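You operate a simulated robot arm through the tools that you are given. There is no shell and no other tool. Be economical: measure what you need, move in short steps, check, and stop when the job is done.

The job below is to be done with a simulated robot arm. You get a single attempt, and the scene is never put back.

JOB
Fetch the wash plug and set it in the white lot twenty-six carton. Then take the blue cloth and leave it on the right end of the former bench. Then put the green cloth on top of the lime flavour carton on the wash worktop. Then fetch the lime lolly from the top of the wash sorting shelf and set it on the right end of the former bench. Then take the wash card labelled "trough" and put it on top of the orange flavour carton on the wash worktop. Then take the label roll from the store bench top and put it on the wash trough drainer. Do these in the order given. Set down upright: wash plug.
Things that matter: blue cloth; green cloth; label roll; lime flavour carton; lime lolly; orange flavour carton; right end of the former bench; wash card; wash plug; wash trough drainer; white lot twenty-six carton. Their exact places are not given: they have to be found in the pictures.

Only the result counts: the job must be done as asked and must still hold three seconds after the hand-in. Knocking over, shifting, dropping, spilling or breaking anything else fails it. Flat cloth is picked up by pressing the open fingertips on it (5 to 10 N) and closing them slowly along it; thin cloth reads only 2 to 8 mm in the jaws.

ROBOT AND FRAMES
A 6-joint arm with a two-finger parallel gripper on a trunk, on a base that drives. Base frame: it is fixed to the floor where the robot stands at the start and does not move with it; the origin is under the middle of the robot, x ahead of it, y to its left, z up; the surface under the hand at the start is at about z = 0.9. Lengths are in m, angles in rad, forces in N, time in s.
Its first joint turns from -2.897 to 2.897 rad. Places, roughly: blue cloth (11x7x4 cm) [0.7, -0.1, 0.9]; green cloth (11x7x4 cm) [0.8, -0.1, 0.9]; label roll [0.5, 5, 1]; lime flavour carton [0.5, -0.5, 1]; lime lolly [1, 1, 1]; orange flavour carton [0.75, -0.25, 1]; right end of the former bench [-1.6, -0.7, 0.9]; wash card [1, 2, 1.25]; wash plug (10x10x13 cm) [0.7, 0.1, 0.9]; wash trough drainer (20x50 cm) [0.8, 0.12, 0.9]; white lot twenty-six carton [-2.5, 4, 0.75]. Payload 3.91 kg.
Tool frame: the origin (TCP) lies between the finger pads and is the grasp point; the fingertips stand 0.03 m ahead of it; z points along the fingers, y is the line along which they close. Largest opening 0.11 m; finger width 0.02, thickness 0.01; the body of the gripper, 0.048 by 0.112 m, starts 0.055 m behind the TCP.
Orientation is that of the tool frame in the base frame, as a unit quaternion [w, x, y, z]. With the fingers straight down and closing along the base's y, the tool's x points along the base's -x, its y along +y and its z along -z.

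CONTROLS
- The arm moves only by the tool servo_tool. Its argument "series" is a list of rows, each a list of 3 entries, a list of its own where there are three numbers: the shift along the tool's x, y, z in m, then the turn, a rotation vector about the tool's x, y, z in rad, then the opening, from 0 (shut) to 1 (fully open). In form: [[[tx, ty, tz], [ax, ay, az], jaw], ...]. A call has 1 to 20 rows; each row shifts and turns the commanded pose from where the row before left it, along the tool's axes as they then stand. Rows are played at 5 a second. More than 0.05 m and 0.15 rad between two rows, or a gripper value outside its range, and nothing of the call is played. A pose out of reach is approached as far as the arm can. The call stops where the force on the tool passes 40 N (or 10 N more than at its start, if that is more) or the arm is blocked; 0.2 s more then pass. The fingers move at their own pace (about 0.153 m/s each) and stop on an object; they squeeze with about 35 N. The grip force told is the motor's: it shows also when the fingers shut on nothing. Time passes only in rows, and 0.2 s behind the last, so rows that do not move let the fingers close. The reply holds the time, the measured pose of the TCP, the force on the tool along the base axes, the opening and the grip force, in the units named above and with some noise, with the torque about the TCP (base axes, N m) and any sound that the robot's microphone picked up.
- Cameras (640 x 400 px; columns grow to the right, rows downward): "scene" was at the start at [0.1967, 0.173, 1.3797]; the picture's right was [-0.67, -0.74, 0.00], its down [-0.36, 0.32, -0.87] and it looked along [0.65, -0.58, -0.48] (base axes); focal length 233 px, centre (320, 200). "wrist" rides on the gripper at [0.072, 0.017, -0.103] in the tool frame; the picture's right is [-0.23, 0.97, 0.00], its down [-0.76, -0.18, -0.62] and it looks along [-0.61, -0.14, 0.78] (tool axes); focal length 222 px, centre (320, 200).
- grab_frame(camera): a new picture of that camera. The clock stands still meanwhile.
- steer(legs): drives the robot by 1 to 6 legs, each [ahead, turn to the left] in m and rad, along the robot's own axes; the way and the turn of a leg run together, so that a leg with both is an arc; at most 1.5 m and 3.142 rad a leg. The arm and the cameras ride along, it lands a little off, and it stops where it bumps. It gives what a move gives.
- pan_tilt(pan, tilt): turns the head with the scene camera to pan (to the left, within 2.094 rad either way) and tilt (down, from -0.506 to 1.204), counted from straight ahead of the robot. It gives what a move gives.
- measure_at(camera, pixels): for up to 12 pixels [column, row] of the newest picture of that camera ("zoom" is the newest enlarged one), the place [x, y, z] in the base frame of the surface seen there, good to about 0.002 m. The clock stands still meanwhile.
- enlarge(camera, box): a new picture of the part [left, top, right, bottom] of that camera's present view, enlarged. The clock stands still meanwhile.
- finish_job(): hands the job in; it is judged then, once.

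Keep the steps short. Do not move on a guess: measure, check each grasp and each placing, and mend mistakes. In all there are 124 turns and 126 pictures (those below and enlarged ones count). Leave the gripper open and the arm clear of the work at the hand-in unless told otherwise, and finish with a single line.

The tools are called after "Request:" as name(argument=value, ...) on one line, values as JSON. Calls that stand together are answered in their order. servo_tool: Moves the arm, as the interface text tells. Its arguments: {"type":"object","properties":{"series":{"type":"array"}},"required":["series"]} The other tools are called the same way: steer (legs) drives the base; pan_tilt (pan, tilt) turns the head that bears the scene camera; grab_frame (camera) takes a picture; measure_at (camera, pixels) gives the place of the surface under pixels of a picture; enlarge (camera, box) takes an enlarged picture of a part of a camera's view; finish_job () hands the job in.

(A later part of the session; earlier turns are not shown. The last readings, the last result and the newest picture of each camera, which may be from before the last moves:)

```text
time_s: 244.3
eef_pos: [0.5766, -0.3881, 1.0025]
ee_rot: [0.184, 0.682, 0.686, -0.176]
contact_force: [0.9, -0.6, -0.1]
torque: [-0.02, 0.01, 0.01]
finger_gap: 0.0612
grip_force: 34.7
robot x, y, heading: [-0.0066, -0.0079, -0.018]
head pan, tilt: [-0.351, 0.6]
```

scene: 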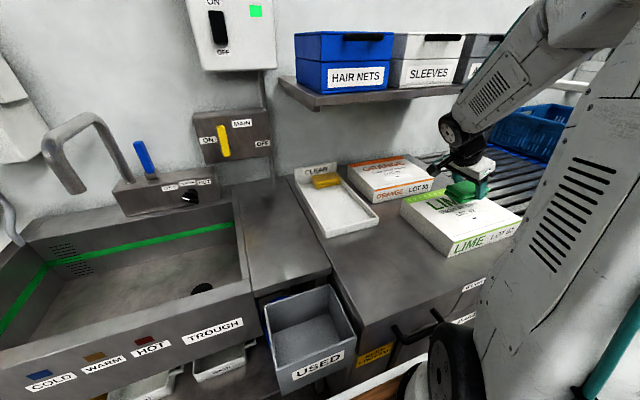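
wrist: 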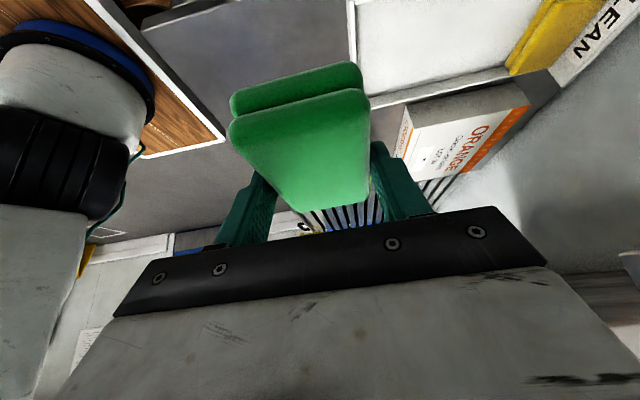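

Request:
servo_tool(series=[[[0.0007, 0, 0.0012], [0, 0, 0], 0], [[0.0007, 0, 0.0012], [0, 0, 0], 0], [[0, 0, 0], [0, 0, 0], 0.3], [[0, 0, 0], [0, 0, 0], 0.9], [[0, 0, 0], [0, 0, 0], 0.9], [[0, 0, -0.03], [0, 0, 0], 0.9], [[0, 0, -0.045], [0, 0, 0], 0.9], [[0, 0, -0.045], [0, 0, 0], 0.9], [[0, 0, -0.045], [0, 0, 0], 0.9], [[0, 0, -0.045], [0, 0, 0], 0.9], [[0, -0.03, -0.03], [0, 0, 0], 0.9], [[0, 0, 0], [0, 0.13, 0], 1], [[0, 0, 0], [0, 0.13, 0], 1], [[0, 0, 0], [0, 0.13, 0], 1], [[0, 0, 0], [0, 0.13, 0], 1], [[0, 0, 0], [0, 0, 0], 1]])

Request:
pan_tilt(pan=-0.1, tilt=0.5)

Request:
grab_frame(camera="scene")

```text
time_s: 247.7
eef_pos: [0.5427, -0.2689, 1.2114]
ee_rot: [0.001, 0.704, 0.71, 0.005]
contact_force: [0.1, 0.0, 1.1]
torque: [0.04, 0.0, 0.03]
finger_gap: 0.11
grip_force: 0.1
robot x, y, heading: [-0.0089, -0.0088, -0.015]
head pan, tilt: [-0.351, 0.6]
```

```text
time_s: 248.5
eef_pos: [0.5436, -0.2701, 1.2107]
ee_rot: [0.001, 0.704, 0.71, 0.004]
contact_force: [0.5, 0.4, 0.5]
torque: [0.01, 0.02, 0.02]
finger_gap: 0.1099
grip_force: 0.2
robot x, y, heading: [-0.0085, -0.0117, -0.014]
head pan, tilt: [-0.099, 0.499]
```

```text
33 pictures are left
```

scene: 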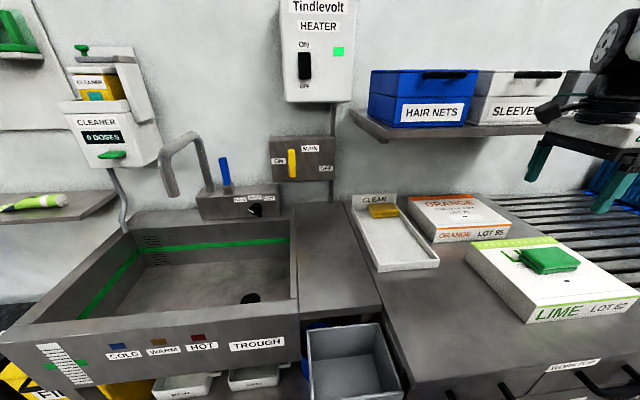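

Green cloth rests on the lime carton. Now I look left at the sorting shelf, bins and cards.

Request:
pan_tilt(pan=0.85, tilt=0.35)

Request:
grab_frame(camera="scene")

Request:
measure_at(camera="scene", pixels=[[388, 196], [360, 190], [370, 205], [310, 215], [300, 330], [240, 310], [200, 285], [390, 345], [195, 165], [270, 200], [330, 340], [400, 395]])

```text
time_s: 249.7
eef_pos: [0.5419, -0.2688, 1.2095]
ee_rot: [0.002, 0.704, 0.71, 0.004]
contact_force: [0.8, -0.7, 0.3]
torque: [0.01, -0.02, 0.03]
finger_gap: 0.11
grip_force: 0.1
robot x, y, heading: [-0.0059, -0.01, -0.015]
head pan, tilt: [0.85, 0.351]
```

```text
32 pictures are left
```

scene: 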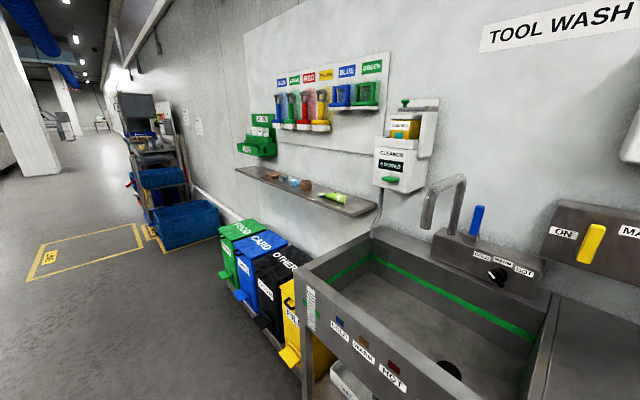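

```text
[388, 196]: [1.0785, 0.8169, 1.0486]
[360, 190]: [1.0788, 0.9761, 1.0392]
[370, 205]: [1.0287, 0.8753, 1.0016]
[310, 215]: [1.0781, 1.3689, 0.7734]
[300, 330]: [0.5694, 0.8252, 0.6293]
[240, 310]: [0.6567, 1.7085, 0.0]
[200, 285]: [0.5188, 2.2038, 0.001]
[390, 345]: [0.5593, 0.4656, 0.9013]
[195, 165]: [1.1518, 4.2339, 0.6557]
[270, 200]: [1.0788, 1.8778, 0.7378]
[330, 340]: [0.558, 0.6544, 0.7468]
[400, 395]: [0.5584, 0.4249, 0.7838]
```

Request:
enlarge(camera="scene", box=[225, 100, 385, 220])

```text
3.33 times, centred on (305, 160) of scene
```

zoom: 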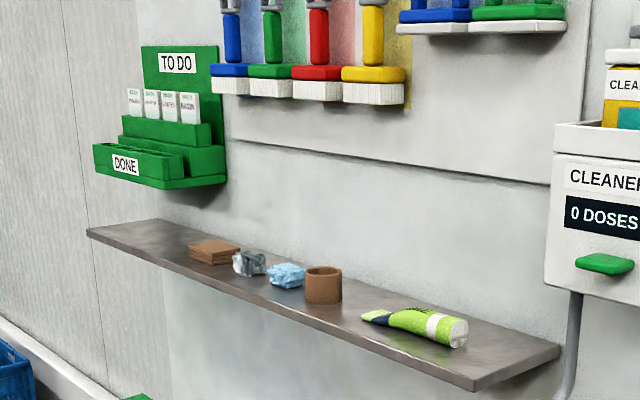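

Request:
measure_at(camera="zoom", pixels=[[365, 317], [400, 318], [430, 325], [460, 330], [437, 340], [470, 375], [325, 275], [136, 100], [190, 108], [165, 130], [150, 180], [95, 232]])

Request:
steer(legs=[[-0.35, 0], [0, 1.2], [1.08, 0], [0, -1.185]])

```text
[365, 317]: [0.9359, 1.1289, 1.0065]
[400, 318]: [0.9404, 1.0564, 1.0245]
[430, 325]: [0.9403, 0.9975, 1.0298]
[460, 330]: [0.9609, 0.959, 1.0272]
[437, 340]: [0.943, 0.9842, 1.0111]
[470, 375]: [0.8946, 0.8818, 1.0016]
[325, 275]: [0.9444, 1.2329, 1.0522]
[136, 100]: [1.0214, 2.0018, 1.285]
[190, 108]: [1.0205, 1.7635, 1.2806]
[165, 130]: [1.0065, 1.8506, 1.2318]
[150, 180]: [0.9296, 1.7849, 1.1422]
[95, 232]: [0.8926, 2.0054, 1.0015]
```

```text
time_s: 263.0
eef_pos: [0.6058, 0.7521, 1.2098]
ee_rot: [0.002, 0.696, 0.718, 0.005]
contact_force: [0.5, 0.1, 0.0]
torque: [-0.01, 0.02, -0.01]
finger_gap: 0.1103
grip_force: 0.1
robot x, y, heading: [0.0497, 0.9959, 0.004]
head pan, tilt: [0.85, 0.351]
```

Request:
pan_tilt(pan=0.0, tilt=0.35)

Request:
grab_frame(camera="scene")

```text
time_s: 264.2
eef_pos: [0.6054, 0.7526, 1.2087]
ee_rot: [0.002, 0.697, 0.717, 0.004]
contact_force: [0.1, 0.5, 0.2]
torque: [0.02, 0.0, -0.01]
finger_gap: 0.1103
grip_force: 0.1
robot x, y, heading: [0.0479, 0.9989, 0.013]
head pan, tilt: [0.0, 0.351]
```

```text
30 pictures are left
```

scene: 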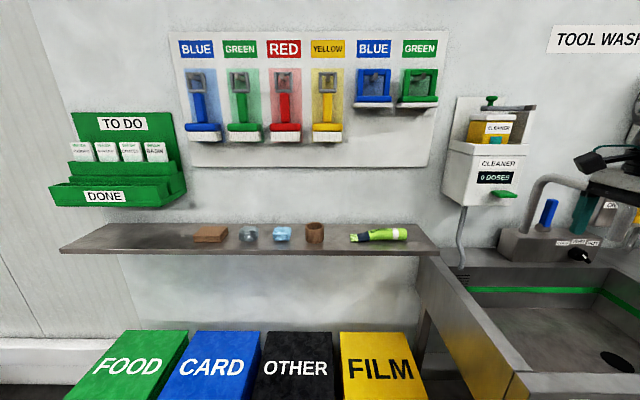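

Request:
enlarge(camera="scene", box=[40, 100, 200, 220])

Request:
measure_at(camera="scene", pixels=[[355, 239], [370, 236], [388, 234], [404, 233], [388, 240], [375, 102], [415, 102], [325, 140], [430, 125], [380, 390], [410, 330], [340, 330]])

```text
3.33 times, centred on (120, 160) of scene
```

zoom: 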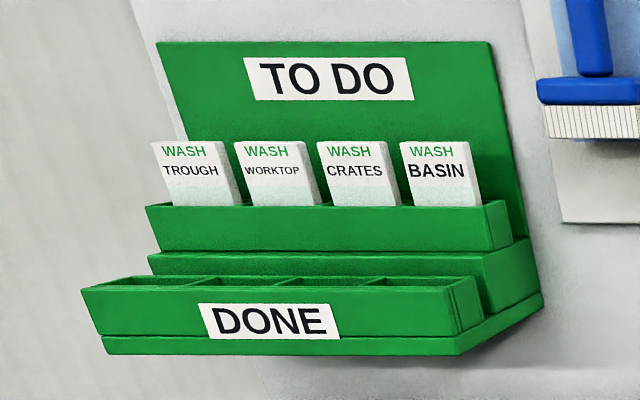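

```text
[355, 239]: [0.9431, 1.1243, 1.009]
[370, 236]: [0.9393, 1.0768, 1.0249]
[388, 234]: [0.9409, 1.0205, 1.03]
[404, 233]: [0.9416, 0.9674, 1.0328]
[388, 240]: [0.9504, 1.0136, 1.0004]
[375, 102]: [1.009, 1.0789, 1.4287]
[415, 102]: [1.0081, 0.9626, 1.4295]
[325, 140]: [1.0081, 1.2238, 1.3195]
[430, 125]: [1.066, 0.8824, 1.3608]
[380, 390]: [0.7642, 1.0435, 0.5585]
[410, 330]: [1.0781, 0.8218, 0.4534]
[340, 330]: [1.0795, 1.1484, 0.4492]
```

Cards read TROUGH, WORKTOP, CRATES, BASIN. For the lolly: move over it from the front (first sideways, then ahead).

Request:
servo_tool(series=[[[0.0412, 0, 0], [0, 0, 0], 1], [[0.0412, 0, 0], [0, 0, 0], 1], [[0.0412, 0, 0], [0, 0, 0], 1], [[0.0412, 0, 0], [0, 0, 0], 1], [[0.0412, 0, 0], [0, 0, 0], 1], [[0.0412, 0, 0], [0, 0, 0], 1], [[0, 0.042, 0], [0, 0, 0], 1], [[0, 0.042, 0], [0, 0, 0], 1], [[0, 0.042, 0], [0, 0, 0], 1], [[0, 0.042, 0], [0, 0, 0], 1], [[0, 0.042, 0], [0, 0, 0], 1], [[0, 0.042, 0], [0, 0, 0], 1], [[0, 0.042, 0], [0, 0, 0], 1], [[0, 0.042, 0], [0, 0, 0], 1], [[0, 0, 0.035], [0, 0, 0], 1], [[0, 0, 0.035], [0, 0, 0], 1], [[0, 0, 0], [0, 0, 0], 1]])

Request:
enlarge(camera="wrist", box=[160, 20, 480, 220])

Request:
grab_frame(camera="scene")

```text
time_s: 267.8
eef_pos: [0.9355, 1.0102, 1.1432]
ee_rot: [0.002, 0.697, 0.717, 0.003]
contact_force: [0.7, 0.5, -0.7]
torque: [-0.01, -0.02, 0.01]
finger_gap: 0.1098
grip_force: 0.1
robot x, y, heading: [0.0464, 1.0015, 0.006]
head pan, tilt: [0.0, 0.351]
```

```text
2.00 times, centred on (320, 120) of wrist
```

zoom: 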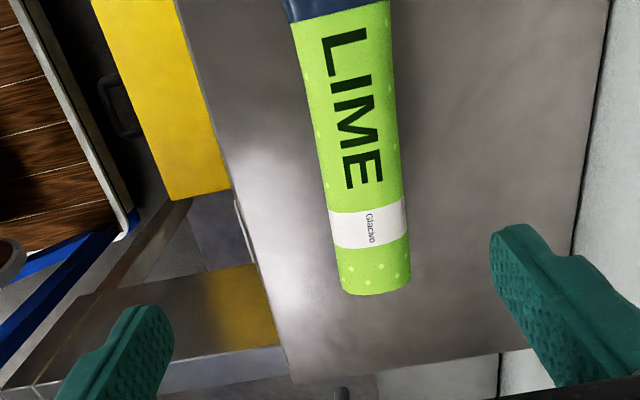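

```text
27 pictures are left
```

scene: 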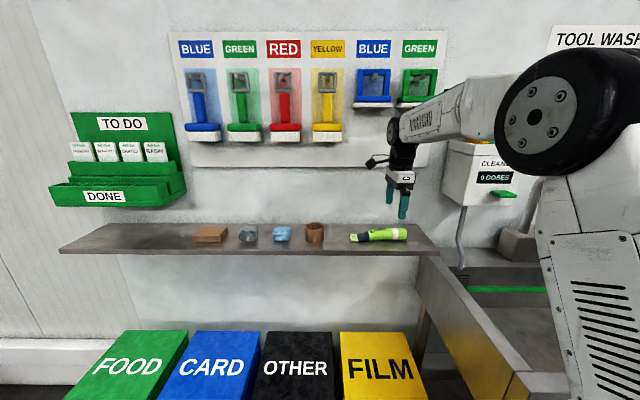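

Request:
measure_at(camera="zoom", pixels=[[325, 170], [400, 170], [362, 170], [340, 270], [408, 262], [310, 60], [388, 50]])

```text
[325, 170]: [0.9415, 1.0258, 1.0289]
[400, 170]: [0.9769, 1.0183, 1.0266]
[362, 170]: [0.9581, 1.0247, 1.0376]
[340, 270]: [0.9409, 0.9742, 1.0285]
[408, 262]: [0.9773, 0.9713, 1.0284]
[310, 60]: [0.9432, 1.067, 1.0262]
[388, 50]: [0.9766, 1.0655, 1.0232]
```

Lolly centre x 0.959, width 0.036. Descend to z 1.037 and close.

Request:
servo_tool(series=[[[0.005, 0.0235, 0], [0, 0, 0], 0.65], [[0, 0, 0.035], [0, 0, 0], 0.65], [[0, 0, 0.035], [0, 0, 0], 0.65], [[0, 0, 0.03], [0, 0, 0], 0.65], [[0, 0, 0.006], [0, 0, 0], 0.65], [[0, 0, 0], [0, 0, 0], 0.3], [[0, 0, 0], [0, 0, 0], 0], [[0, 0, 0], [0, 0, 0], 0], [[0, 0, 0], [0, 0, 0], 0]])

Request:
servo_tool(series=[[[0, 0, -0.03], [0, 0, 0], 0], [[0, 0, -0.04], [0, 0, 0], 0], [[0, 0, -0.04], [0, 0, 0], 0], [[0, -0.045, 0], [0, 0, 0], 0], [[0, -0.045, 0], [0, 0, 0], 0], [[0, -0.045, 0], [0, 0, 0], 0], [[0, -0.045, 0], [0, 0, 0], 0], [[0, -0.045, 0], [0, 0, 0], 0], [[0, -0.045, -0.02], [0, 0, 0], 0], [[0, 0, -0.04], [0, 0, 0], 0], [[0, 0, 0], [0, 0, 0], 0]])

Request:
grab_frame(camera="wrist")

```text
time_s: 269.8
eef_pos: [0.9586, 1.0156, 1.0392]
ee_rot: [0.003, 0.696, 0.718, 0.004]
contact_force: [-0.4, 0.3, 1.0]
torque: [-0.01, 0.04, 0.02]
finger_gap: 0.0374
grip_force: 35.0
robot x, y, heading: [0.0484, 0.9973, 0.008]
head pan, tilt: [0.0, 0.351]
```

```text
time_s: 272.2
eef_pos: [0.687, 1.0051, 1.2053]
ee_rot: [0.002, 0.696, 0.718, 0.005]
contact_force: [-0.8, -0.6, -0.9]
torque: [-0.04, -0.01, 0.04]
finger_gap: 0.0376
grip_force: 34.9
robot x, y, heading: [0.0498, 0.9989, 0.01]
head pan, tilt: [0.0, 0.351]
```

```text
26 pictures are left
```

wrist: 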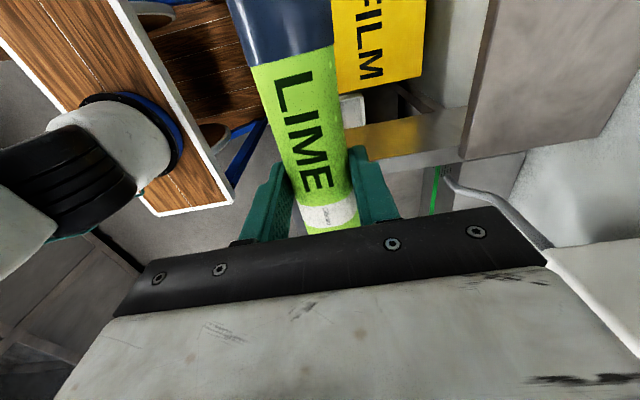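

Lolly held. Drive to the bench stance.

Request:
steer(legs=[[-0.4, 0], [0, -1.777], [0.925, 0], [0.925, 0], [0, -1.368]])

Request:
pan_tilt(pan=-0.1, tilt=0.55)

Request:
grab_frame(camera="scene")

```text
time_s: 291.3
eef_pos: [-1.3419, -0.86, 1.2056]
ee_rot: [0.005, 0.719, -0.695, -0.002]
contact_force: [0.8, -0.2, -1.4]
torque: [0.01, 0.01, 0.03]
finger_gap: 0.0378
grip_force: 34.6
robot x, y, heading: [-0.704, -0.8469, -3.127]
head pan, tilt: [0.0, 0.351]
```

```text
time_s: 292.1
eef_pos: [-1.3403, -0.8592, 1.205]
ee_rot: [0.005, 0.72, -0.694, -0.001]
contact_force: [-0.4, -0.2, -0.6]
torque: [0.03, -0.02, -0.01]
finger_gap: 0.0376
grip_force: 34.7
robot x, y, heading: [-0.7003, -0.852, -3.126]
head pan, tilt: [-0.099, 0.55]
```

```text
25 pictures are left
```

scene: 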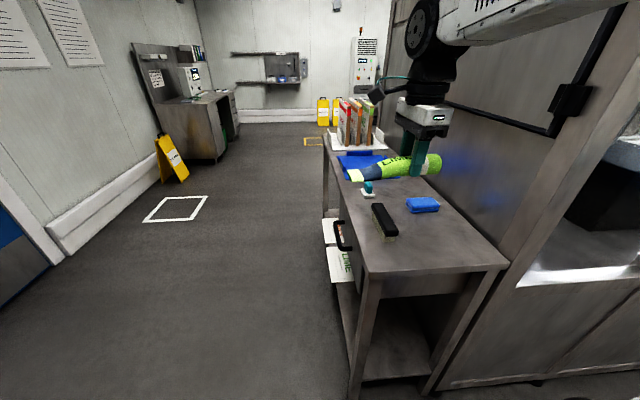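

Bench in view, blue cloth at (423,205). I place the lolly just this side of it at (-1.47,-0.63).

Request:
servo_tool(series=[[[-0.0389, 0.0202, 0], [0, 0, 0], 0], [[-0.0389, 0.0202, 0], [0, 0, 0], 0], [[-0.0389, 0.0202, 0], [0, 0, 0], 0], [[-0.0389, 0.0202, 0], [0, 0, 0], 0], [[-0.0389, 0.0202, 0], [0, 0, 0], 0], [[-0.0389, 0.0202, 0], [0, 0, 0], 0], [[0, 0, 0.045], [0, 0, 0], 0], [[0, 0, 0.045], [0, 0, 0], 0], [[0, 0, 0.045], [0, 0, 0], 0], [[0, 0, 0.045], [0, 0, 0], 0], [[0, 0, 0.045], [0, 0, 0], 0], [[0, 0, 0.02], [0, 0, 0], 0], [[0, 0, 0.015], [0, 0, 0], 0], [[0, 0, 0], [0, 0, 0], 0]])

Request:
enlarge(camera="scene", box=[320, 140, 520, 280])

```text
time_s: 295.1
eef_pos: [-1.4717, -0.6309, 0.9453]
ee_rot: [0.004, 0.719, -0.695, -0.002]
contact_force: [0.3, -0.2, -0.6]
torque: [0.01, -0.02, -0.01]
finger_gap: 0.0374
grip_force: 34.8
robot x, y, heading: [-0.7043, -0.85, -3.127]
head pan, tilt: [-0.099, 0.55]
```

```text
2.86 times, centred on (420, 210) of scene
```

zoom: 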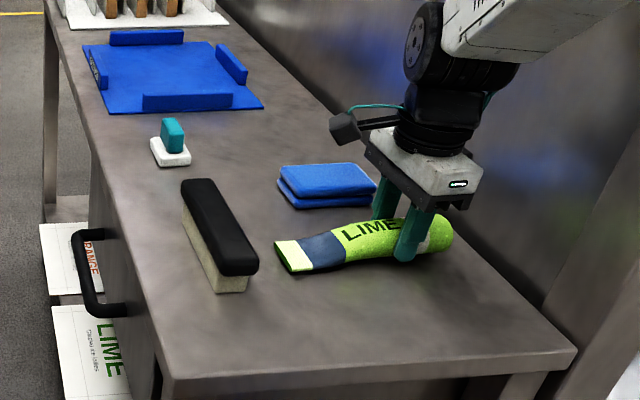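

Request:
servo_tool(series=[[[0, 0, 0.003], [0, 0, 0], 0], [[0, 0, 0.003], [0, 0, 0], 0], [[0, 0, 0], [0, 0, 0], 0], [[0, 0, 0], [0, 0, 0], 0.45], [[0, 0, 0], [0, 0, 0], 0.6], [[0, 0, 0], [0, 0, 0], 0.6], [[0, 0, -0.03], [0, 0, 0], 0.6], [[0, 0, -0.045], [0, 0, 0], 0.6], [[0, 0, -0.045], [0, 0, 0], 0.6], [[0, 0, -0.045], [0, 0, 0], 0.6], [[0, 0, -0.045], [0, 0, 0], 0.6], [[0, 0, -0.045], [0, 0, 0], 1], [[0.04, -0.025, 0], [0, 0, 0], 1], [[0.04, -0.025, 0], [0, 0, 0], 1], [[0.04, -0.025, 0], [0, 0, 0], 1], [[0.04, -0.025, 0], [0, 0, 0], 1], [[0, 0, 0], [0, 0, 0], 1]])

Request:
enlarge(camera="scene", box=[320, 140, 520, 280])

```text
time_s: 298.7
eef_pos: [-1.3633, -0.7897, 1.1954]
ee_rot: [0.005, 0.719, -0.695, -0.001]
contact_force: [0.8, 0.0, 0.0]
torque: [-0.01, 0.03, 0.01]
finger_gap: 0.1101
grip_force: 0.0
robot x, y, heading: [-0.6995, -0.852, -3.128]
head pan, tilt: [-0.099, 0.55]
```

```text
2.86 times, centred on (420, 210) of scene
```

zoom: 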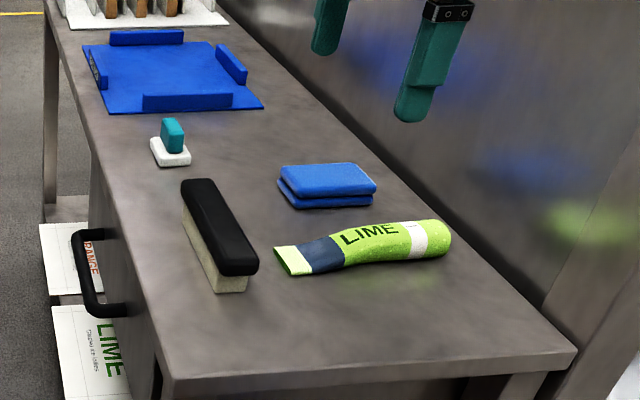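

Both items lie well on the bench's right end. Next the card: drive to face the TO DO rack from about (0.05,1.95).

Request:
steer(legs=[[-0.3, 0], [0, -1.62], [1.4, 0], [1.4, 0], [0, -1.535], [0.33, 0]])

Request:
pan_tilt(pan=-0.15, tilt=0.2)

Request:
grab_frame(camera="scene")

```text
time_s: 323.4
eef_pos: [0.6776, 1.8986, 1.1952]
ee_rot: [0.002, 0.696, 0.718, 0.005]
contact_force: [1.0, 0.2, 0.0]
torque: [-0.01, -0.03, 0.03]
finger_gap: 0.1101
grip_force: 0.0
robot x, y, heading: [0.0148, 1.9632, 0.005]
head pan, tilt: [-0.099, 0.55]
```

```text
time_s: 324.2
eef_pos: [0.6782, 1.8997, 1.1953]
ee_rot: [0.001, 0.697, 0.717, 0.005]
contact_force: [-0.2, -0.4, 0.4]
torque: [-0.01, -0.04, 0.0]
finger_gap: 0.1101
grip_force: 0.1
robot x, y, heading: [0.0136, 1.9667, 0.008]
head pan, tilt: [-0.15, 0.201]
```

```text
22 pictures are left
```

scene: 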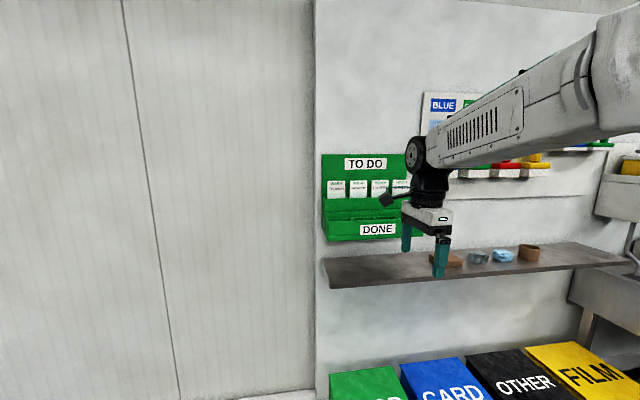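

Request:
enlarge(camera="scene", box=[315, 145, 425, 250])

```text
3.81 times, centred on (370, 198) of scene
```

zoom: 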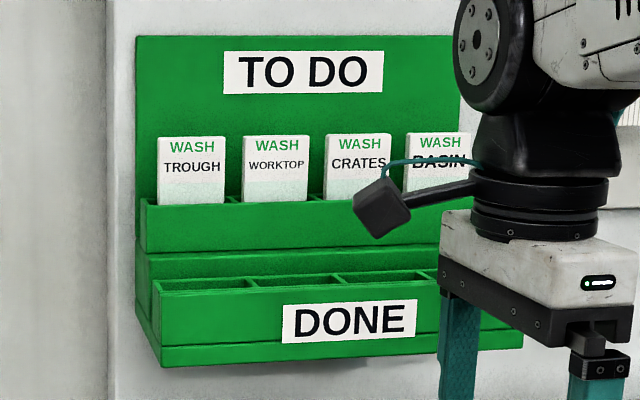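

Request:
measure_at(camera="zoom", pixels=[[160, 160], [222, 155], [190, 190], [190, 145], [190, 138], [234, 170], [190, 120], [190, 50], [245, 165], [190, 207], [190, 265], [190, 290]])

```text
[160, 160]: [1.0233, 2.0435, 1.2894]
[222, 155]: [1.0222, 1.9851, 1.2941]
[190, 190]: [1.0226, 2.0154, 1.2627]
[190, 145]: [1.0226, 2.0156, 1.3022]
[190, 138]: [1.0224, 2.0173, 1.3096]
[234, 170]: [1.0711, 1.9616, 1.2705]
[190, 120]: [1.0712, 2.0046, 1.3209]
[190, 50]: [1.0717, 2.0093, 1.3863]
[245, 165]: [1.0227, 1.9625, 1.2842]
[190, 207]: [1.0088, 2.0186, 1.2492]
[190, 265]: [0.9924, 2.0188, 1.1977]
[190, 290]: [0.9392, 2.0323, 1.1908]
```

Card TROUGH: front x 1.0225, y 1.985–2.044, z 1.25–1.31, panel behind at 1.0715; gap to the neighbour 22 mm. I will come with the tool horizontal (pointing to the wall), gripping the card's side edges. First yaw the tool and move in front.

Request:
servo_tool(series=[[[0, 0, 0], [0, 0, 0.1453], 0.64], [[0, 0, 0], [0, 0, 0.1453], 0.64], [[0, 0, 0], [0, 0, 0.1453], 0.64], [[0, 0, 0], [0, 0, 0.1453], 0.64], [[0, 0, 0], [0, 0, 0.1453], 0.64], [[0, 0, 0], [0, 0, 0.1453], 0.64], [[0, 0, 0], [0, 0, 0.1453], 0.64], [[0, 0, 0], [0, 0, 0.1453], 0.64], [[0, 0, 0], [0, 0, 0.1453], 0.64], [[0, 0, 0], [0, 0, 0.1453], 0.64], [[0, 0, 0], [0, 0, 0.1453], 0.64], [[0.0304, -0.0229, -0.018], [0, 0, 0], 0.64], [[0.0304, -0.0229, -0.018], [0, 0, 0], 0.64], [[0.0304, -0.0229, -0.018], [0, 0, 0], 0.64], [[0.0304, -0.0229, -0.018], [0, 0, 0], 0.64], [[0.0304, -0.0229, -0.018], [0, 0, 0], 0.64], [[0, 0, 0], [0, 0, 0], 0.64]])

Request:
servo_tool(series=[[[0, 0, 0], [0, 0.1428, 0], 0.64], [[0, 0, 0], [0, 0.1428, 0], 0.64], [[0, 0, 0], [0, 0.1428, 0], 0.64], [[0, 0, 0], [0, 0.1428, 0], 0.64], [[0, 0, 0], [0, 0.1428, 0], 0.64], [[0, 0, 0], [0, 0.1428, 0], 0.64], [[0, 0, 0], [0, 0.1428, 0], 0.64], [[0, 0, 0], [0, 0.1428, 0], 0.64], [[0, 0, 0], [0, 0.1428, 0], 0.64], [[0, 0, 0], [0, 0.1428, 0], 0.64], [[0, 0, 0], [0, 0.1428, 0], 0.64], [[0, 0, 0], [0, 0, 0], 0.64]])

Request:
enlarge(camera="scene", box=[300, 100, 500, 260])

```text
time_s: 327.8
eef_pos: [0.8142, 1.8759, 1.2844]
ee_rot: [-0.004, 1.0, 0.01, 0.005]
contact_force: [0.2, -0.1, -0.1]
torque: [-0.02, -0.02, 0.03]
finger_gap: 0.0704
grip_force: 0.0
out of reach, approached as far as the arm can: row 11, 12, 13, 14, 15, 16
robot x, y, heading: [0.0184, 1.963, 0.009]
head pan, tilt: [-0.15, 0.201]
```

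```text
time_s: 330.4
eef_pos: [0.8159, 1.8809, 1.2823]
ee_rot: [-0.011, 0.721, 0.005, 0.692]
contact_force: [-0.3, 0.2, -0.3]
torque: [0.02, -0.01, 0.01]
finger_gap: 0.0705
grip_force: 0.1
out of reach, approached as far as the arm can: row 10
robot x, y, heading: [0.0179, 1.9682, 0.007]
head pan, tilt: [-0.15, 0.201]
```

```text
2.50 times, centred on (400, 180) of scene
```

zoom: 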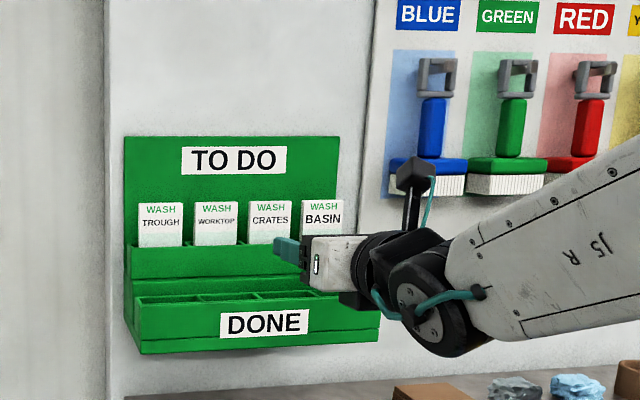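

Tool is level. I shift left by 0.1335 to line up with the TROUGH card and trim the angles.

Request:
servo_tool(series=[[[0, -0.0334, 0], [-0.006, 0.01, 0], 0.64], [[0, -0.0334, 0], [-0.006, 0.01, 0], 0.64], [[0, -0.0334, 0], [-0.006, 0.01, 0], 0.64], [[0, -0.0334, 0], [-0.006, 0.01, 0], 0.64], [[0, 0, 0], [0, 0, 0], 0.64]])

Request:
grab_frame(camera="wrist")

```text
time_s: 331.6
eef_pos: [0.8047, 1.909, 1.3103]
ee_rot: [-0.012, 0.71, 0.005, 0.704]
contact_force: [-0.1, -0.1, 1.0]
torque: [0.02, 0.02, 0.01]
finger_gap: 0.0703
grip_force: 0.1
out of reach, approached as far as the arm can: row 1, 2, 3, 4
robot x, y, heading: [0.0124, 1.9652, 0.008]
head pan, tilt: [-0.15, 0.201]
```

```text
19 pictures are left
```

wrist: 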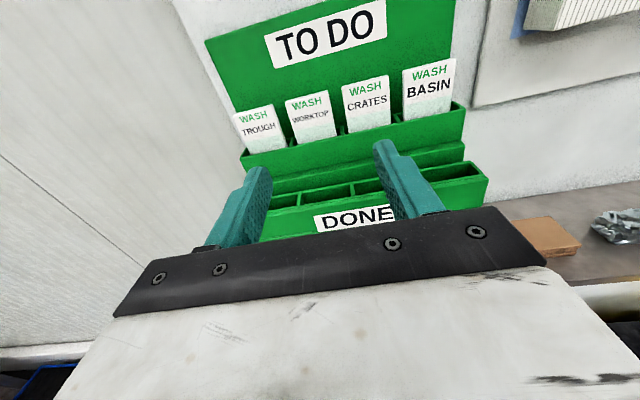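

The arm is at a limit to the left, so I shift the base left by 0.12.

Request:
steer(legs=[[-0.3, 0], [0, 0.38], [0.33, 0], [0, -0.39]])

```text
time_s: 337.7
eef_pos: [0.8107, 2.0095, 1.3104]
ee_rot: [-0.004, 0.71, -0.002, 0.704]
contact_force: [-0.5, -0.5, -0.3]
torque: [-0.02, -0.03, 0.05]
finger_gap: 0.0703
grip_force: 0.1
robot x, y, heading: [0.0244, 2.0826, -0.017]
head pan, tilt: [-0.15, 0.201]
```

Aligned: TCP (0.811,2.0095,1.310). I lower to 1.284, and go forward 0.15, then check.

Request:
servo_tool(series=[[[-0.026, -0.005, 0], [0, 0, 0], 0.64], [[0, 0, 0.04], [0, 0, 0], 0.64], [[0, 0, 0.04], [0, 0, 0], 0.64], [[0, 0, 0.04], [0, 0, 0], 0.64], [[0, 0, 0.03], [0, 0, 0], 0.64], [[0, 0, 0], [0, 0, 0], 0.64]])

Request:
grab_frame(camera="wrist")

```text
time_s: 339.1
eef_pos: [0.9566, 1.9968, 1.2889]
ee_rot: [-0.009, 0.711, 0.002, 0.703]
contact_force: [0.0, -0.5, -0.2]
torque: [-0.04, -0.02, 0.0]
finger_gap: 0.0708
grip_force: 0.1
out of reach, approached as far as the arm can: row 1, 2, 3, 4
robot x, y, heading: [0.0234, 2.0812, -0.017]
head pan, tilt: [-0.15, 0.201]
```

```text
18 pictures are left
```

wrist: 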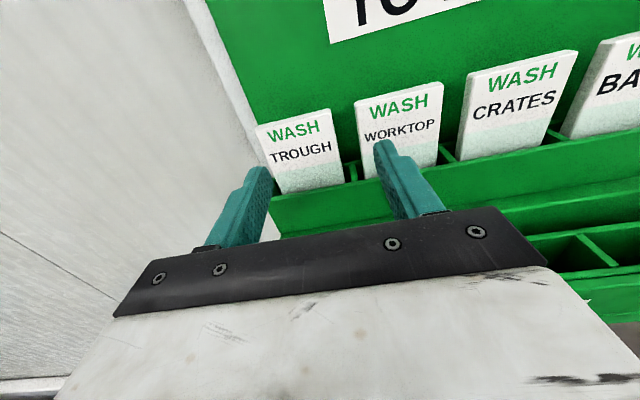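

Still at the reach limit, 18 mm short in y. I shift the base left another 0.08 (backing out first).

Request:
steer(legs=[[-0.25, 0], [0, 0.32], [0.26, 0], [0, -0.3]])

```text
time_s: 344.4
eef_pos: [0.9548, 2.1048, 1.2892]
ee_rot: [-0.017, 0.711, 0.01, 0.702]
contact_force: [0.2, 0.3, -0.5]
torque: [0.0, 0.03, 0.03]
finger_gap: 0.0704
grip_force: 0.1
robot x, y, heading: [0.0176, 2.1631, 0.012]
head pan, tilt: [-0.15, 0.201]
```

Request:
servo_tool(series=[[[-0.0013, 0.0301, 0], [-0.0127, 0.004, 0], 0.64], [[-0.0013, 0.0301, 0], [-0.0127, 0.004, 0], 0.64], [[-0.0013, 0.0301, 0], [-0.0127, 0.004, 0], 0.64], [[0, 0, 0], [0, 0, 0], 0.64]])

Request:
grab_frame(camera="wrist")

```text
time_s: 345.4
eef_pos: [0.9568, 2.0143, 1.2837]
ee_rot: [-0.003, 0.707, -0.004, 0.707]
contact_force: [0.2, -0.6, 0.7]
torque: [-0.01, -0.01, -0.01]
finger_gap: 0.0701
grip_force: 0.0
robot x, y, heading: [0.0152, 2.166, 0.008]
head pan, tilt: [-0.15, 0.201]
```

```text
17 pictures are left
```

wrist: 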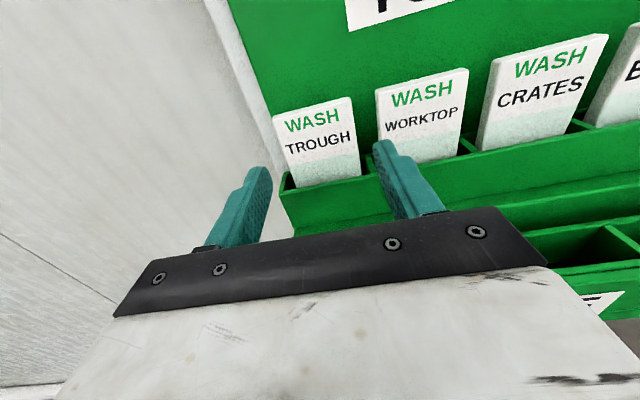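

Request:
measure_at(camera="wrist", pixels=[[279, 135], [354, 125], [382, 115], [318, 150], [290, 150], [355, 150]])

```text
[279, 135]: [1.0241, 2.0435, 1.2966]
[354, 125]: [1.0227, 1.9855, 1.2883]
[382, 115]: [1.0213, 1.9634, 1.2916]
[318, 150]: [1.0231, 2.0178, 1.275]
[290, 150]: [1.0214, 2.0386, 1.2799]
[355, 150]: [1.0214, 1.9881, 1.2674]
```

Centred on the card. Forward 0.057, close, then lift straight up.

Request:
servo_tool(series=[[[0, 0, 0.03], [0, 0, 0], 0.64], [[0, 0, 0.027], [0, 0, 0], 0.64], [[0, 0, 0], [0, 0, 0], 0.64], [[0, 0, 0], [0, 0, 0], 0.4], [[0, 0, 0], [0, 0, 0], 0], [[0, 0, 0], [0, 0, 0], 0]])

Request:
servo_tool(series=[[[0.02, 0, 0], [0, 0, 0], 0], [[0.03, 0, 0], [0, 0, 0], 0], [[0.03, 0, 0], [0, 0, 0], 0], [[0.02, 0, 0], [0, 0, 0], 0], [[0, 0, -0.04], [0, 0, 0], 0], [[0, 0, -0.04], [0, 0, 0], 0], [[0, 0, -0.04], [0, 0, 0], 0], [[0, 0, 0], [0, 0, 0], 0]])

Request:
grab_frame(camera="wrist")

```text
time_s: 346.8
eef_pos: [1.0139, 2.0148, 1.2825]
ee_rot: [-0.003, 0.707, -0.004, 0.707]
contact_force: [1.0, 0.0, 2.8]
torque: [-0.11, -0.13, -0.02]
finger_gap: 0.0609
grip_force: 34.4
robot x, y, heading: [0.0185, 2.1643, 0.007]
head pan, tilt: [-0.15, 0.201]
```

```text
time_s: 348.6
eef_pos: [0.8923, 2.0129, 1.3826]
ee_rot: [-0.004, 0.707, -0.004, 0.707]
contact_force: [-0.3, -0.6, -0.5]
torque: [-0.01, 0.07, 0.04]
finger_gap: 0.0609
grip_force: 34.7
robot x, y, heading: [0.0215, 2.1694, 0.003]
head pan, tilt: [-0.15, 0.201]
```

```text
16 pictures are left
```

wrist: 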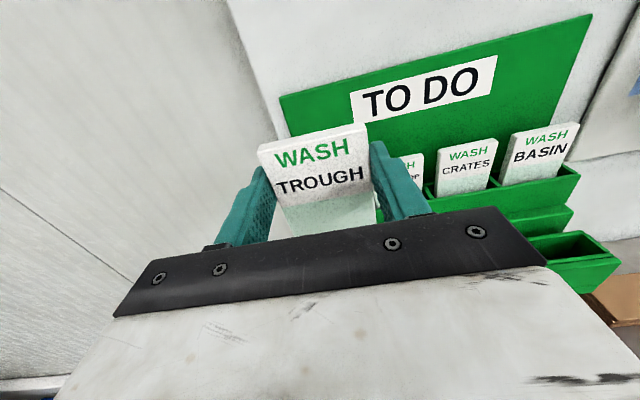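

Card TROUGH is held. I pull back, pitch the tool down to 30° from vertical, and drive to the worktop.

Request:
servo_tool(series=[[[0, 0, -0.045], [0, 0, 0], 0], [[0, 0, -0.045], [0, 0, 0], 0], [[0, 0, -0.045], [0, 0, 0], 0], [[0, 0, 0], [0, -0.131, 0], 0], [[0, 0, 0], [0, -0.131, 0], 0], [[0, 0, 0], [0, -0.131, 0], 0], [[0, 0, 0], [0, -0.131, 0], 0], [[0, 0, 0], [0, -0.131, 0], 0], [[0, 0, 0], [0, -0.131, 0], 0], [[0, 0, 0], [0, -0.131, 0], 0], [[0, 0, 0], [0, -0.131, 0], 0], [[0, 0, 0], [0, 0, 0], 0]])

Request:
steer(legs=[[-0.4, 0], [0, -1.573], [1.085, 0], [1.085, 0], [0, 1.57], [0.2, 0]])

Request:
pan_tilt(pan=-0.3, tilt=0.55)

Request:
grab_frame(camera="scene")

```text
time_s: 351.2
eef_pos: [0.7583, 2.0126, 1.3837]
ee_rot: [-0.004, 0.966, -0.002, 0.258]
contact_force: [0.6, 0.3, 0.5]
torque: [0.0, -0.03, -0.01]
finger_gap: 0.0606
grip_force: 34.8
robot x, y, heading: [0.0184, 2.1658, 0.011]
head pan, tilt: [-0.15, 0.201]
```

```text
time_s: 372.8
eef_pos: [0.5977, -0.1398, 1.3837]
ee_rot: [-0.006, 0.966, 0.006, 0.257]
contact_force: [0.1, -0.4, -0.1]
torque: [0.0, 0.01, -0.03]
finger_gap: 0.0609
grip_force: 35.2
robot x, y, heading: [-0.1446, 0.0003, 0.024]
head pan, tilt: [-0.15, 0.201]
```

```text
time_s: 373.7
eef_pos: [0.5967, -0.1403, 1.3837]
ee_rot: [-0.006, 0.966, 0.006, 0.258]
contact_force: [0.8, 0.0, -0.1]
torque: [0.02, 0.0, -0.01]
finger_gap: 0.0605
grip_force: 35.0
robot x, y, heading: [-0.1435, 0.0046, 0.023]
head pan, tilt: [-0.3, 0.55]
```

```text
15 pictures are left
```

scene: 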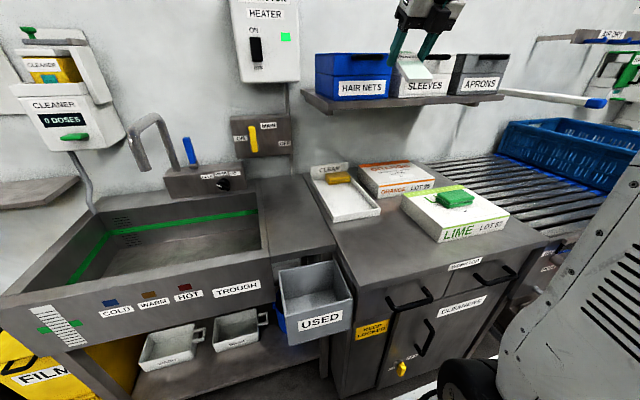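

Request:
measure_at(camera="scene", pixels=[[380, 188], [433, 180], [362, 167], [408, 161], [395, 175], [380, 196], [440, 198], [410, 172], [425, 210]])

```text
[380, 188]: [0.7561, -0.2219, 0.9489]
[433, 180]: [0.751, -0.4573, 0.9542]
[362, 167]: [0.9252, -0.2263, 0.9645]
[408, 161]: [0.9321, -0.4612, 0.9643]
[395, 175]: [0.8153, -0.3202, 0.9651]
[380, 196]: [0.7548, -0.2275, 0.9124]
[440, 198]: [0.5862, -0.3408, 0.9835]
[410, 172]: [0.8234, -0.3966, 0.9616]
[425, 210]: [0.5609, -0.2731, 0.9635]
```

Orange carton: x 0.755–0.935, y -0.22…-0.46, top 0.965, under the shelf. I lower the tool in front of the shelf, pitch it to 55°, then will slide in beneath the shelf.

Request:
servo_tool(series=[[[-0.0215, 0, 0.0376], [0, 0, 0], 0], [[-0.0215, 0, 0.0376], [0, 0, 0], 0], [[-0.0215, 0, 0.0376], [0, 0, 0], 0], [[-0.0215, 0, 0.0376], [0, 0, 0], 0], [[-0.0215, 0, 0.0376], [0, 0, 0], 0], [[-0.0215, 0, 0.0376], [0, 0, 0], 0], [[0, 0, 0], [0, 0.147, 0], 0], [[0, 0, 0], [0, 0.147, 0], 0], [[0, 0, 0], [0, 0.147, 0], 0], [[0, 0, 0], [0, 0, 0], 0]])

Request:
steer(legs=[[0.1, 0]])

Request:
grab_frame(camera="scene")

```text
time_s: 375.9
eef_pos: [0.5977, -0.1366, 1.124]
ee_rot: [-0.007, 0.886, 0.005, 0.463]
contact_force: [0.6, 0.1, -0.3]
torque: [0.0, -0.01, -0.02]
finger_gap: 0.0606
grip_force: 35.3
robot x, y, heading: [-0.142, 0.002, 0.024]
head pan, tilt: [-0.3, 0.55]
```

```text
time_s: 377.0
eef_pos: [0.6998, -0.1348, 1.1237]
ee_rot: [-0.008, 0.887, 0.005, 0.462]
contact_force: [0.2, 0.2, -0.2]
torque: [0.0, -0.03, 0.03]
finger_gap: 0.061
grip_force: 35.0
robot x, y, heading: [-0.0456, 0.0052, 0.025]
head pan, tilt: [-0.3, 0.55]
```

```text
14 pictures are left
```

scene: 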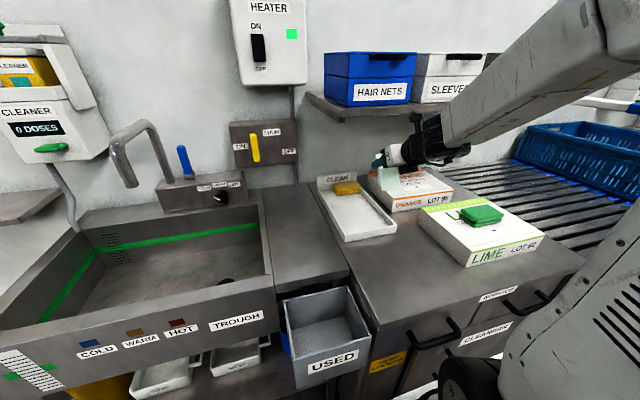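

Tilt 55° as planned. I move right over the orange carton's line, lower 6 cm, then forward under the shelf.

Request:
servo_tool(series=[[[0, 0.041, 0], [0, 0, 0], 0], [[0, 0.041, 0], [0, 0, 0], 0], [[0, 0.041, 0], [0, 0, 0], 0], [[0, 0.041, 0], [0, 0, 0], 0], [[0, 0.041, 0], [0, 0, 0], 0], [[-0.0246, 0, 0.0172], [0, 0, 0], 0], [[-0.0246, 0, 0.0172], [0, 0, 0], 0], [[0.017, 0, 0.0417], [0, 0, 0], 0], [[0.017, 0, 0.0417], [0, 0, 0], 0], [[0.017, 0, 0.0417], [0, 0, 0], 0], [[0, 0, 0], [0, 0, 0], 0]])

Request:
enlarge(camera="scene", box=[310, 80, 570, 280])

```text
time_s: 379.4
eef_pos: [0.8375, -0.3362, 1.0325]
ee_rot: [-0.007, 0.886, 0.005, 0.464]
contact_force: [2.5, -3.6, 15.0]
torque: [-0.29, 0.34, 0.08]
finger_gap: 0.0608
grip_force: 34.9
robot x, y, heading: [-0.0448, 0.004, 0.025]
head pan, tilt: [-0.3, 0.55]
```

```text
2.00 times, centred on (440, 180) of scene
```

zoom: 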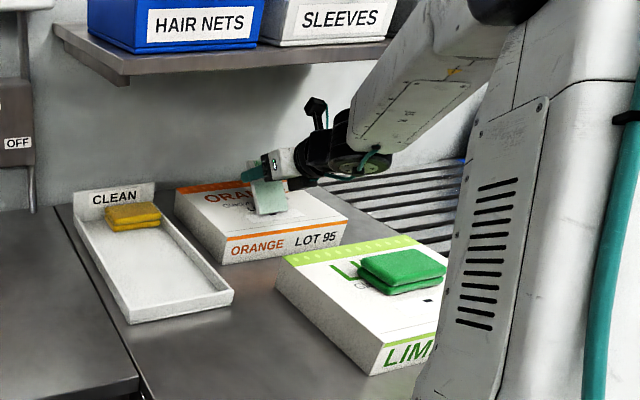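

The card's lower edge touches the carton top (15 N). I ease 2 mm, open so that it drops flat, wait, then back straight out.

Request:
servo_tool(series=[[[0.0016, 0, -0.0012], [0, 0, 0], 0], [[0, 0, 0], [0, 0, 0], 0.75], [[0, 0, 0], [0, 0, 0], 0.75], [[0, 0, 0], [0, 0, 0], 0.75], [[0, 0, 0], [0, 0, 0], 0.75]])

Request:
enlarge(camera="scene", box=[370, 140, 490, 220])

```text
time_s: 380.6
eef_pos: [0.8367, -0.3382, 1.0337]
ee_rot: [-0.009, 0.887, 0.005, 0.463]
contact_force: [0.5, -0.5, -0.3]
torque: [-0.01, 0.01, 0.02]
finger_gap: 0.0826
grip_force: 0.0
robot x, y, heading: [-0.0441, 0.0006, 0.022]
head pan, tilt: [-0.3, 0.55]
```

```text
5.00 times, centred on (430, 180) of scene
```

zoom: 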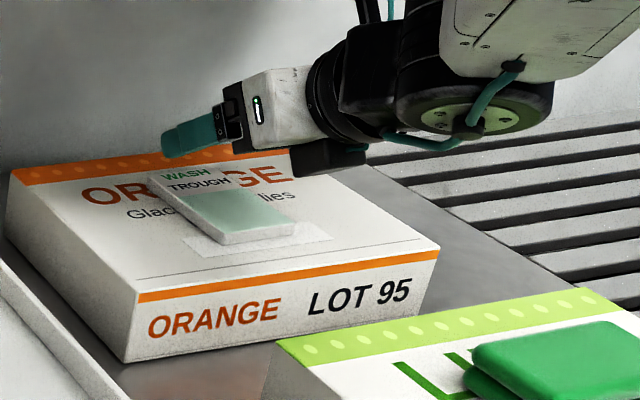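

The card lies flat on the orange carton. I back out, level the tool, and drive toward the store bench.

Request:
servo_tool(series=[[[-0.017, 0, -0.0417], [0, 0, 0], 0.75], [[-0.017, 0, -0.0417], [0, 0, 0], 0.75], [[-0.017, 0, -0.0417], [0, 0, 0], 0.75], [[-0.023, 0, -0.0328], [0, 0, 0], 1], [[-0.023, 0, -0.0328], [0, 0, 0], 1], [[0.033, 0, -0.023], [0, 0, 0], 1], [[0.033, 0, -0.023], [0, 0, 0], 1], [[0.033, 0, -0.023], [0, 0, 0], 1], [[0, 0, 0], [0, -0.137, 0], 1], [[0, 0, 0], [0, -0.137, 0], 1], [[0, 0, 0], [0, -0.137, 0], 1], [[0, 0, 0], [0, -0.137, 0], 1], [[0, 0, 0], [0, -0.137, 0], 1], [[0, 0, 0], [0, -0.137, 0], 1], [[0, 0, 0], [0, -0.137, 0], 1], [[0, 0, 0], [0, 0, 0], 1]])

Request:
steer(legs=[[-0.35, 0], [0, 1.55], [1.3, 0], [1.3, 0], [1.0, 0]])

Request:
pan_tilt(pan=-0.45, tilt=0.3)

Request:
grab_frame(camera="scene")

```text
time_s: 384.0
eef_pos: [0.6229, -0.342, 1.1849]
ee_rot: [-0.006, 1.0, 0.008, 0.001]
contact_force: [-0.8, -0.5, -0.3]
torque: [0.06, -0.11, -0.07]
finger_gap: 0.1101
grip_force: 0.0
robot x, y, heading: [-0.0401, 0.0022, 0.02]
head pan, tilt: [-0.3, 0.55]
```

```text
time_s: 407.1
eef_pos: [-0.1424, 4.2284, 1.1853]
ee_rot: [-0.006, 0.706, 0.709, -0.002]
contact_force: [0.2, -0.2, -0.1]
torque: [0.02, 0.01, -0.01]
finger_gap: 0.11
grip_force: 0.0
robot x, y, heading: [-0.4966, 3.5668, 1.582]
head pan, tilt: [-0.3, 0.55]
```

```text
time_s: 407.9
eef_pos: [-0.1425, 4.2284, 1.1857]
ee_rot: [-0.005, 0.706, 0.709, -0.004]
contact_force: [-0.2, -0.2, 0.0]
torque: [0.0, 0.02, -0.03]
finger_gap: 0.1099
grip_force: 0.0
robot x, y, heading: [-0.4935, 3.5654, 1.581]
head pan, tilt: [-0.45, 0.3]
```

```text
11 pictures are left
5 turns are left
```

scene: 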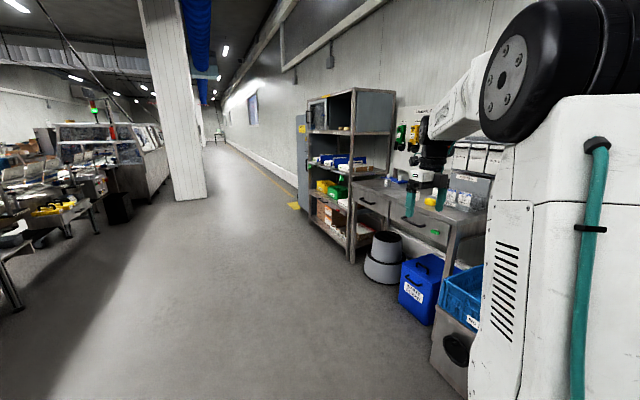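

Only 5 turns remain, so I combine steps. I raise the arm, drive to face the store bench, and take the pictures needed to find the roll.

Request:
servo_tool(series=[[[0, 0, -0.045], [0, 0, 0], 1], [[0, 0, -0.045], [0, 0, 0], 1], [[0, 0, -0.045], [0, 0, 0], 1], [[0, -0.04, 0], [0, 0, 0], 1], [[0, -0.04, 0], [0, 0, 0], 1], [[0, 0, 0], [0, 0, 0], 1]])

Request:
steer(legs=[[1.3, 0], [0, -1.58], [0.22, 0]])

Request:
pan_tilt(pan=0.0, tilt=0.6)

Request:
grab_frame(camera="wrist")

Request:
grab_frame(camera="scene")

Request:
enlarge(camera="scene", box=[160, 60, 480, 260])

```text
time_s: 409.3
eef_pos: [-0.2226, 4.2279, 1.3209]
ee_rot: [-0.006, 0.706, 0.708, -0.003]
contact_force: [-0.2, 0.3, 0.3]
torque: [0.02, -0.02, -0.01]
finger_gap: 0.1097
grip_force: 0.0
robot x, y, heading: [-0.4929, 3.5638, 1.582]
head pan, tilt: [-0.45, 0.3]
```

```text
time_s: 420.9
eef_pos: [0.3743, 4.5832, 1.3207]
ee_rot: [-0.005, 1.0, -0.006, 0.001]
contact_force: [-0.3, 0.1, -0.5]
torque: [-0.01, 0.01, 0.01]
finger_gap: 0.1099
grip_force: 0.0
robot x, y, heading: [-0.2824, 4.8675, -0.003]
head pan, tilt: [-0.45, 0.3]
```

```text
time_s: 421.8
eef_pos: [0.3747, 4.5838, 1.3195]
ee_rot: [-0.006, 1.0, -0.006, 0.002]
contact_force: [0.5, -0.1, -0.8]
torque: [0.02, -0.01, 0.03]
finger_gap: 0.1098
grip_force: 0.0
robot x, y, heading: [-0.2825, 4.8714, -0.005]
head pan, tilt: [0.0, 0.6]
```

```text
10 pictures are left
```

wrist: 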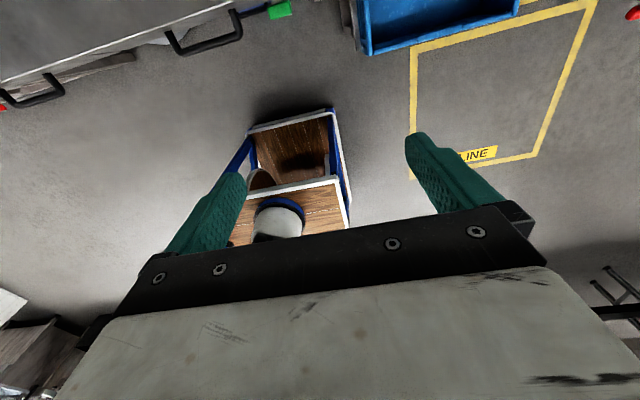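

```text
9 pictures are left
```

scene: 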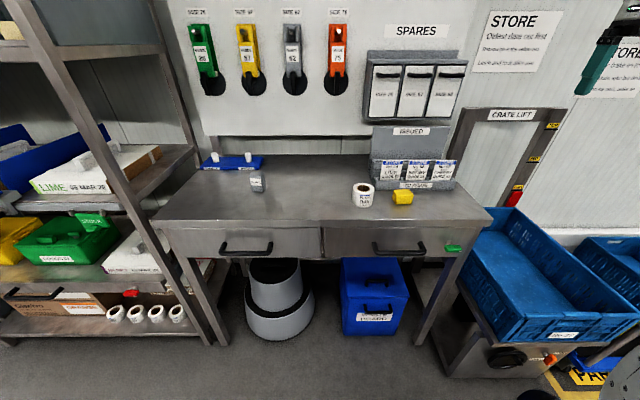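

```text
2.00 times, centred on (320, 160) of scene
4 turns are left
```

zoom: 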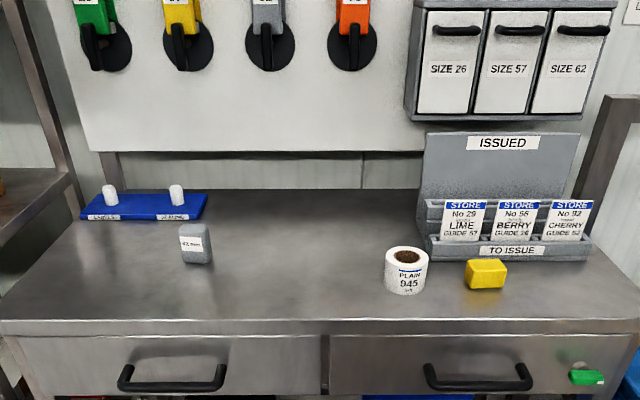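

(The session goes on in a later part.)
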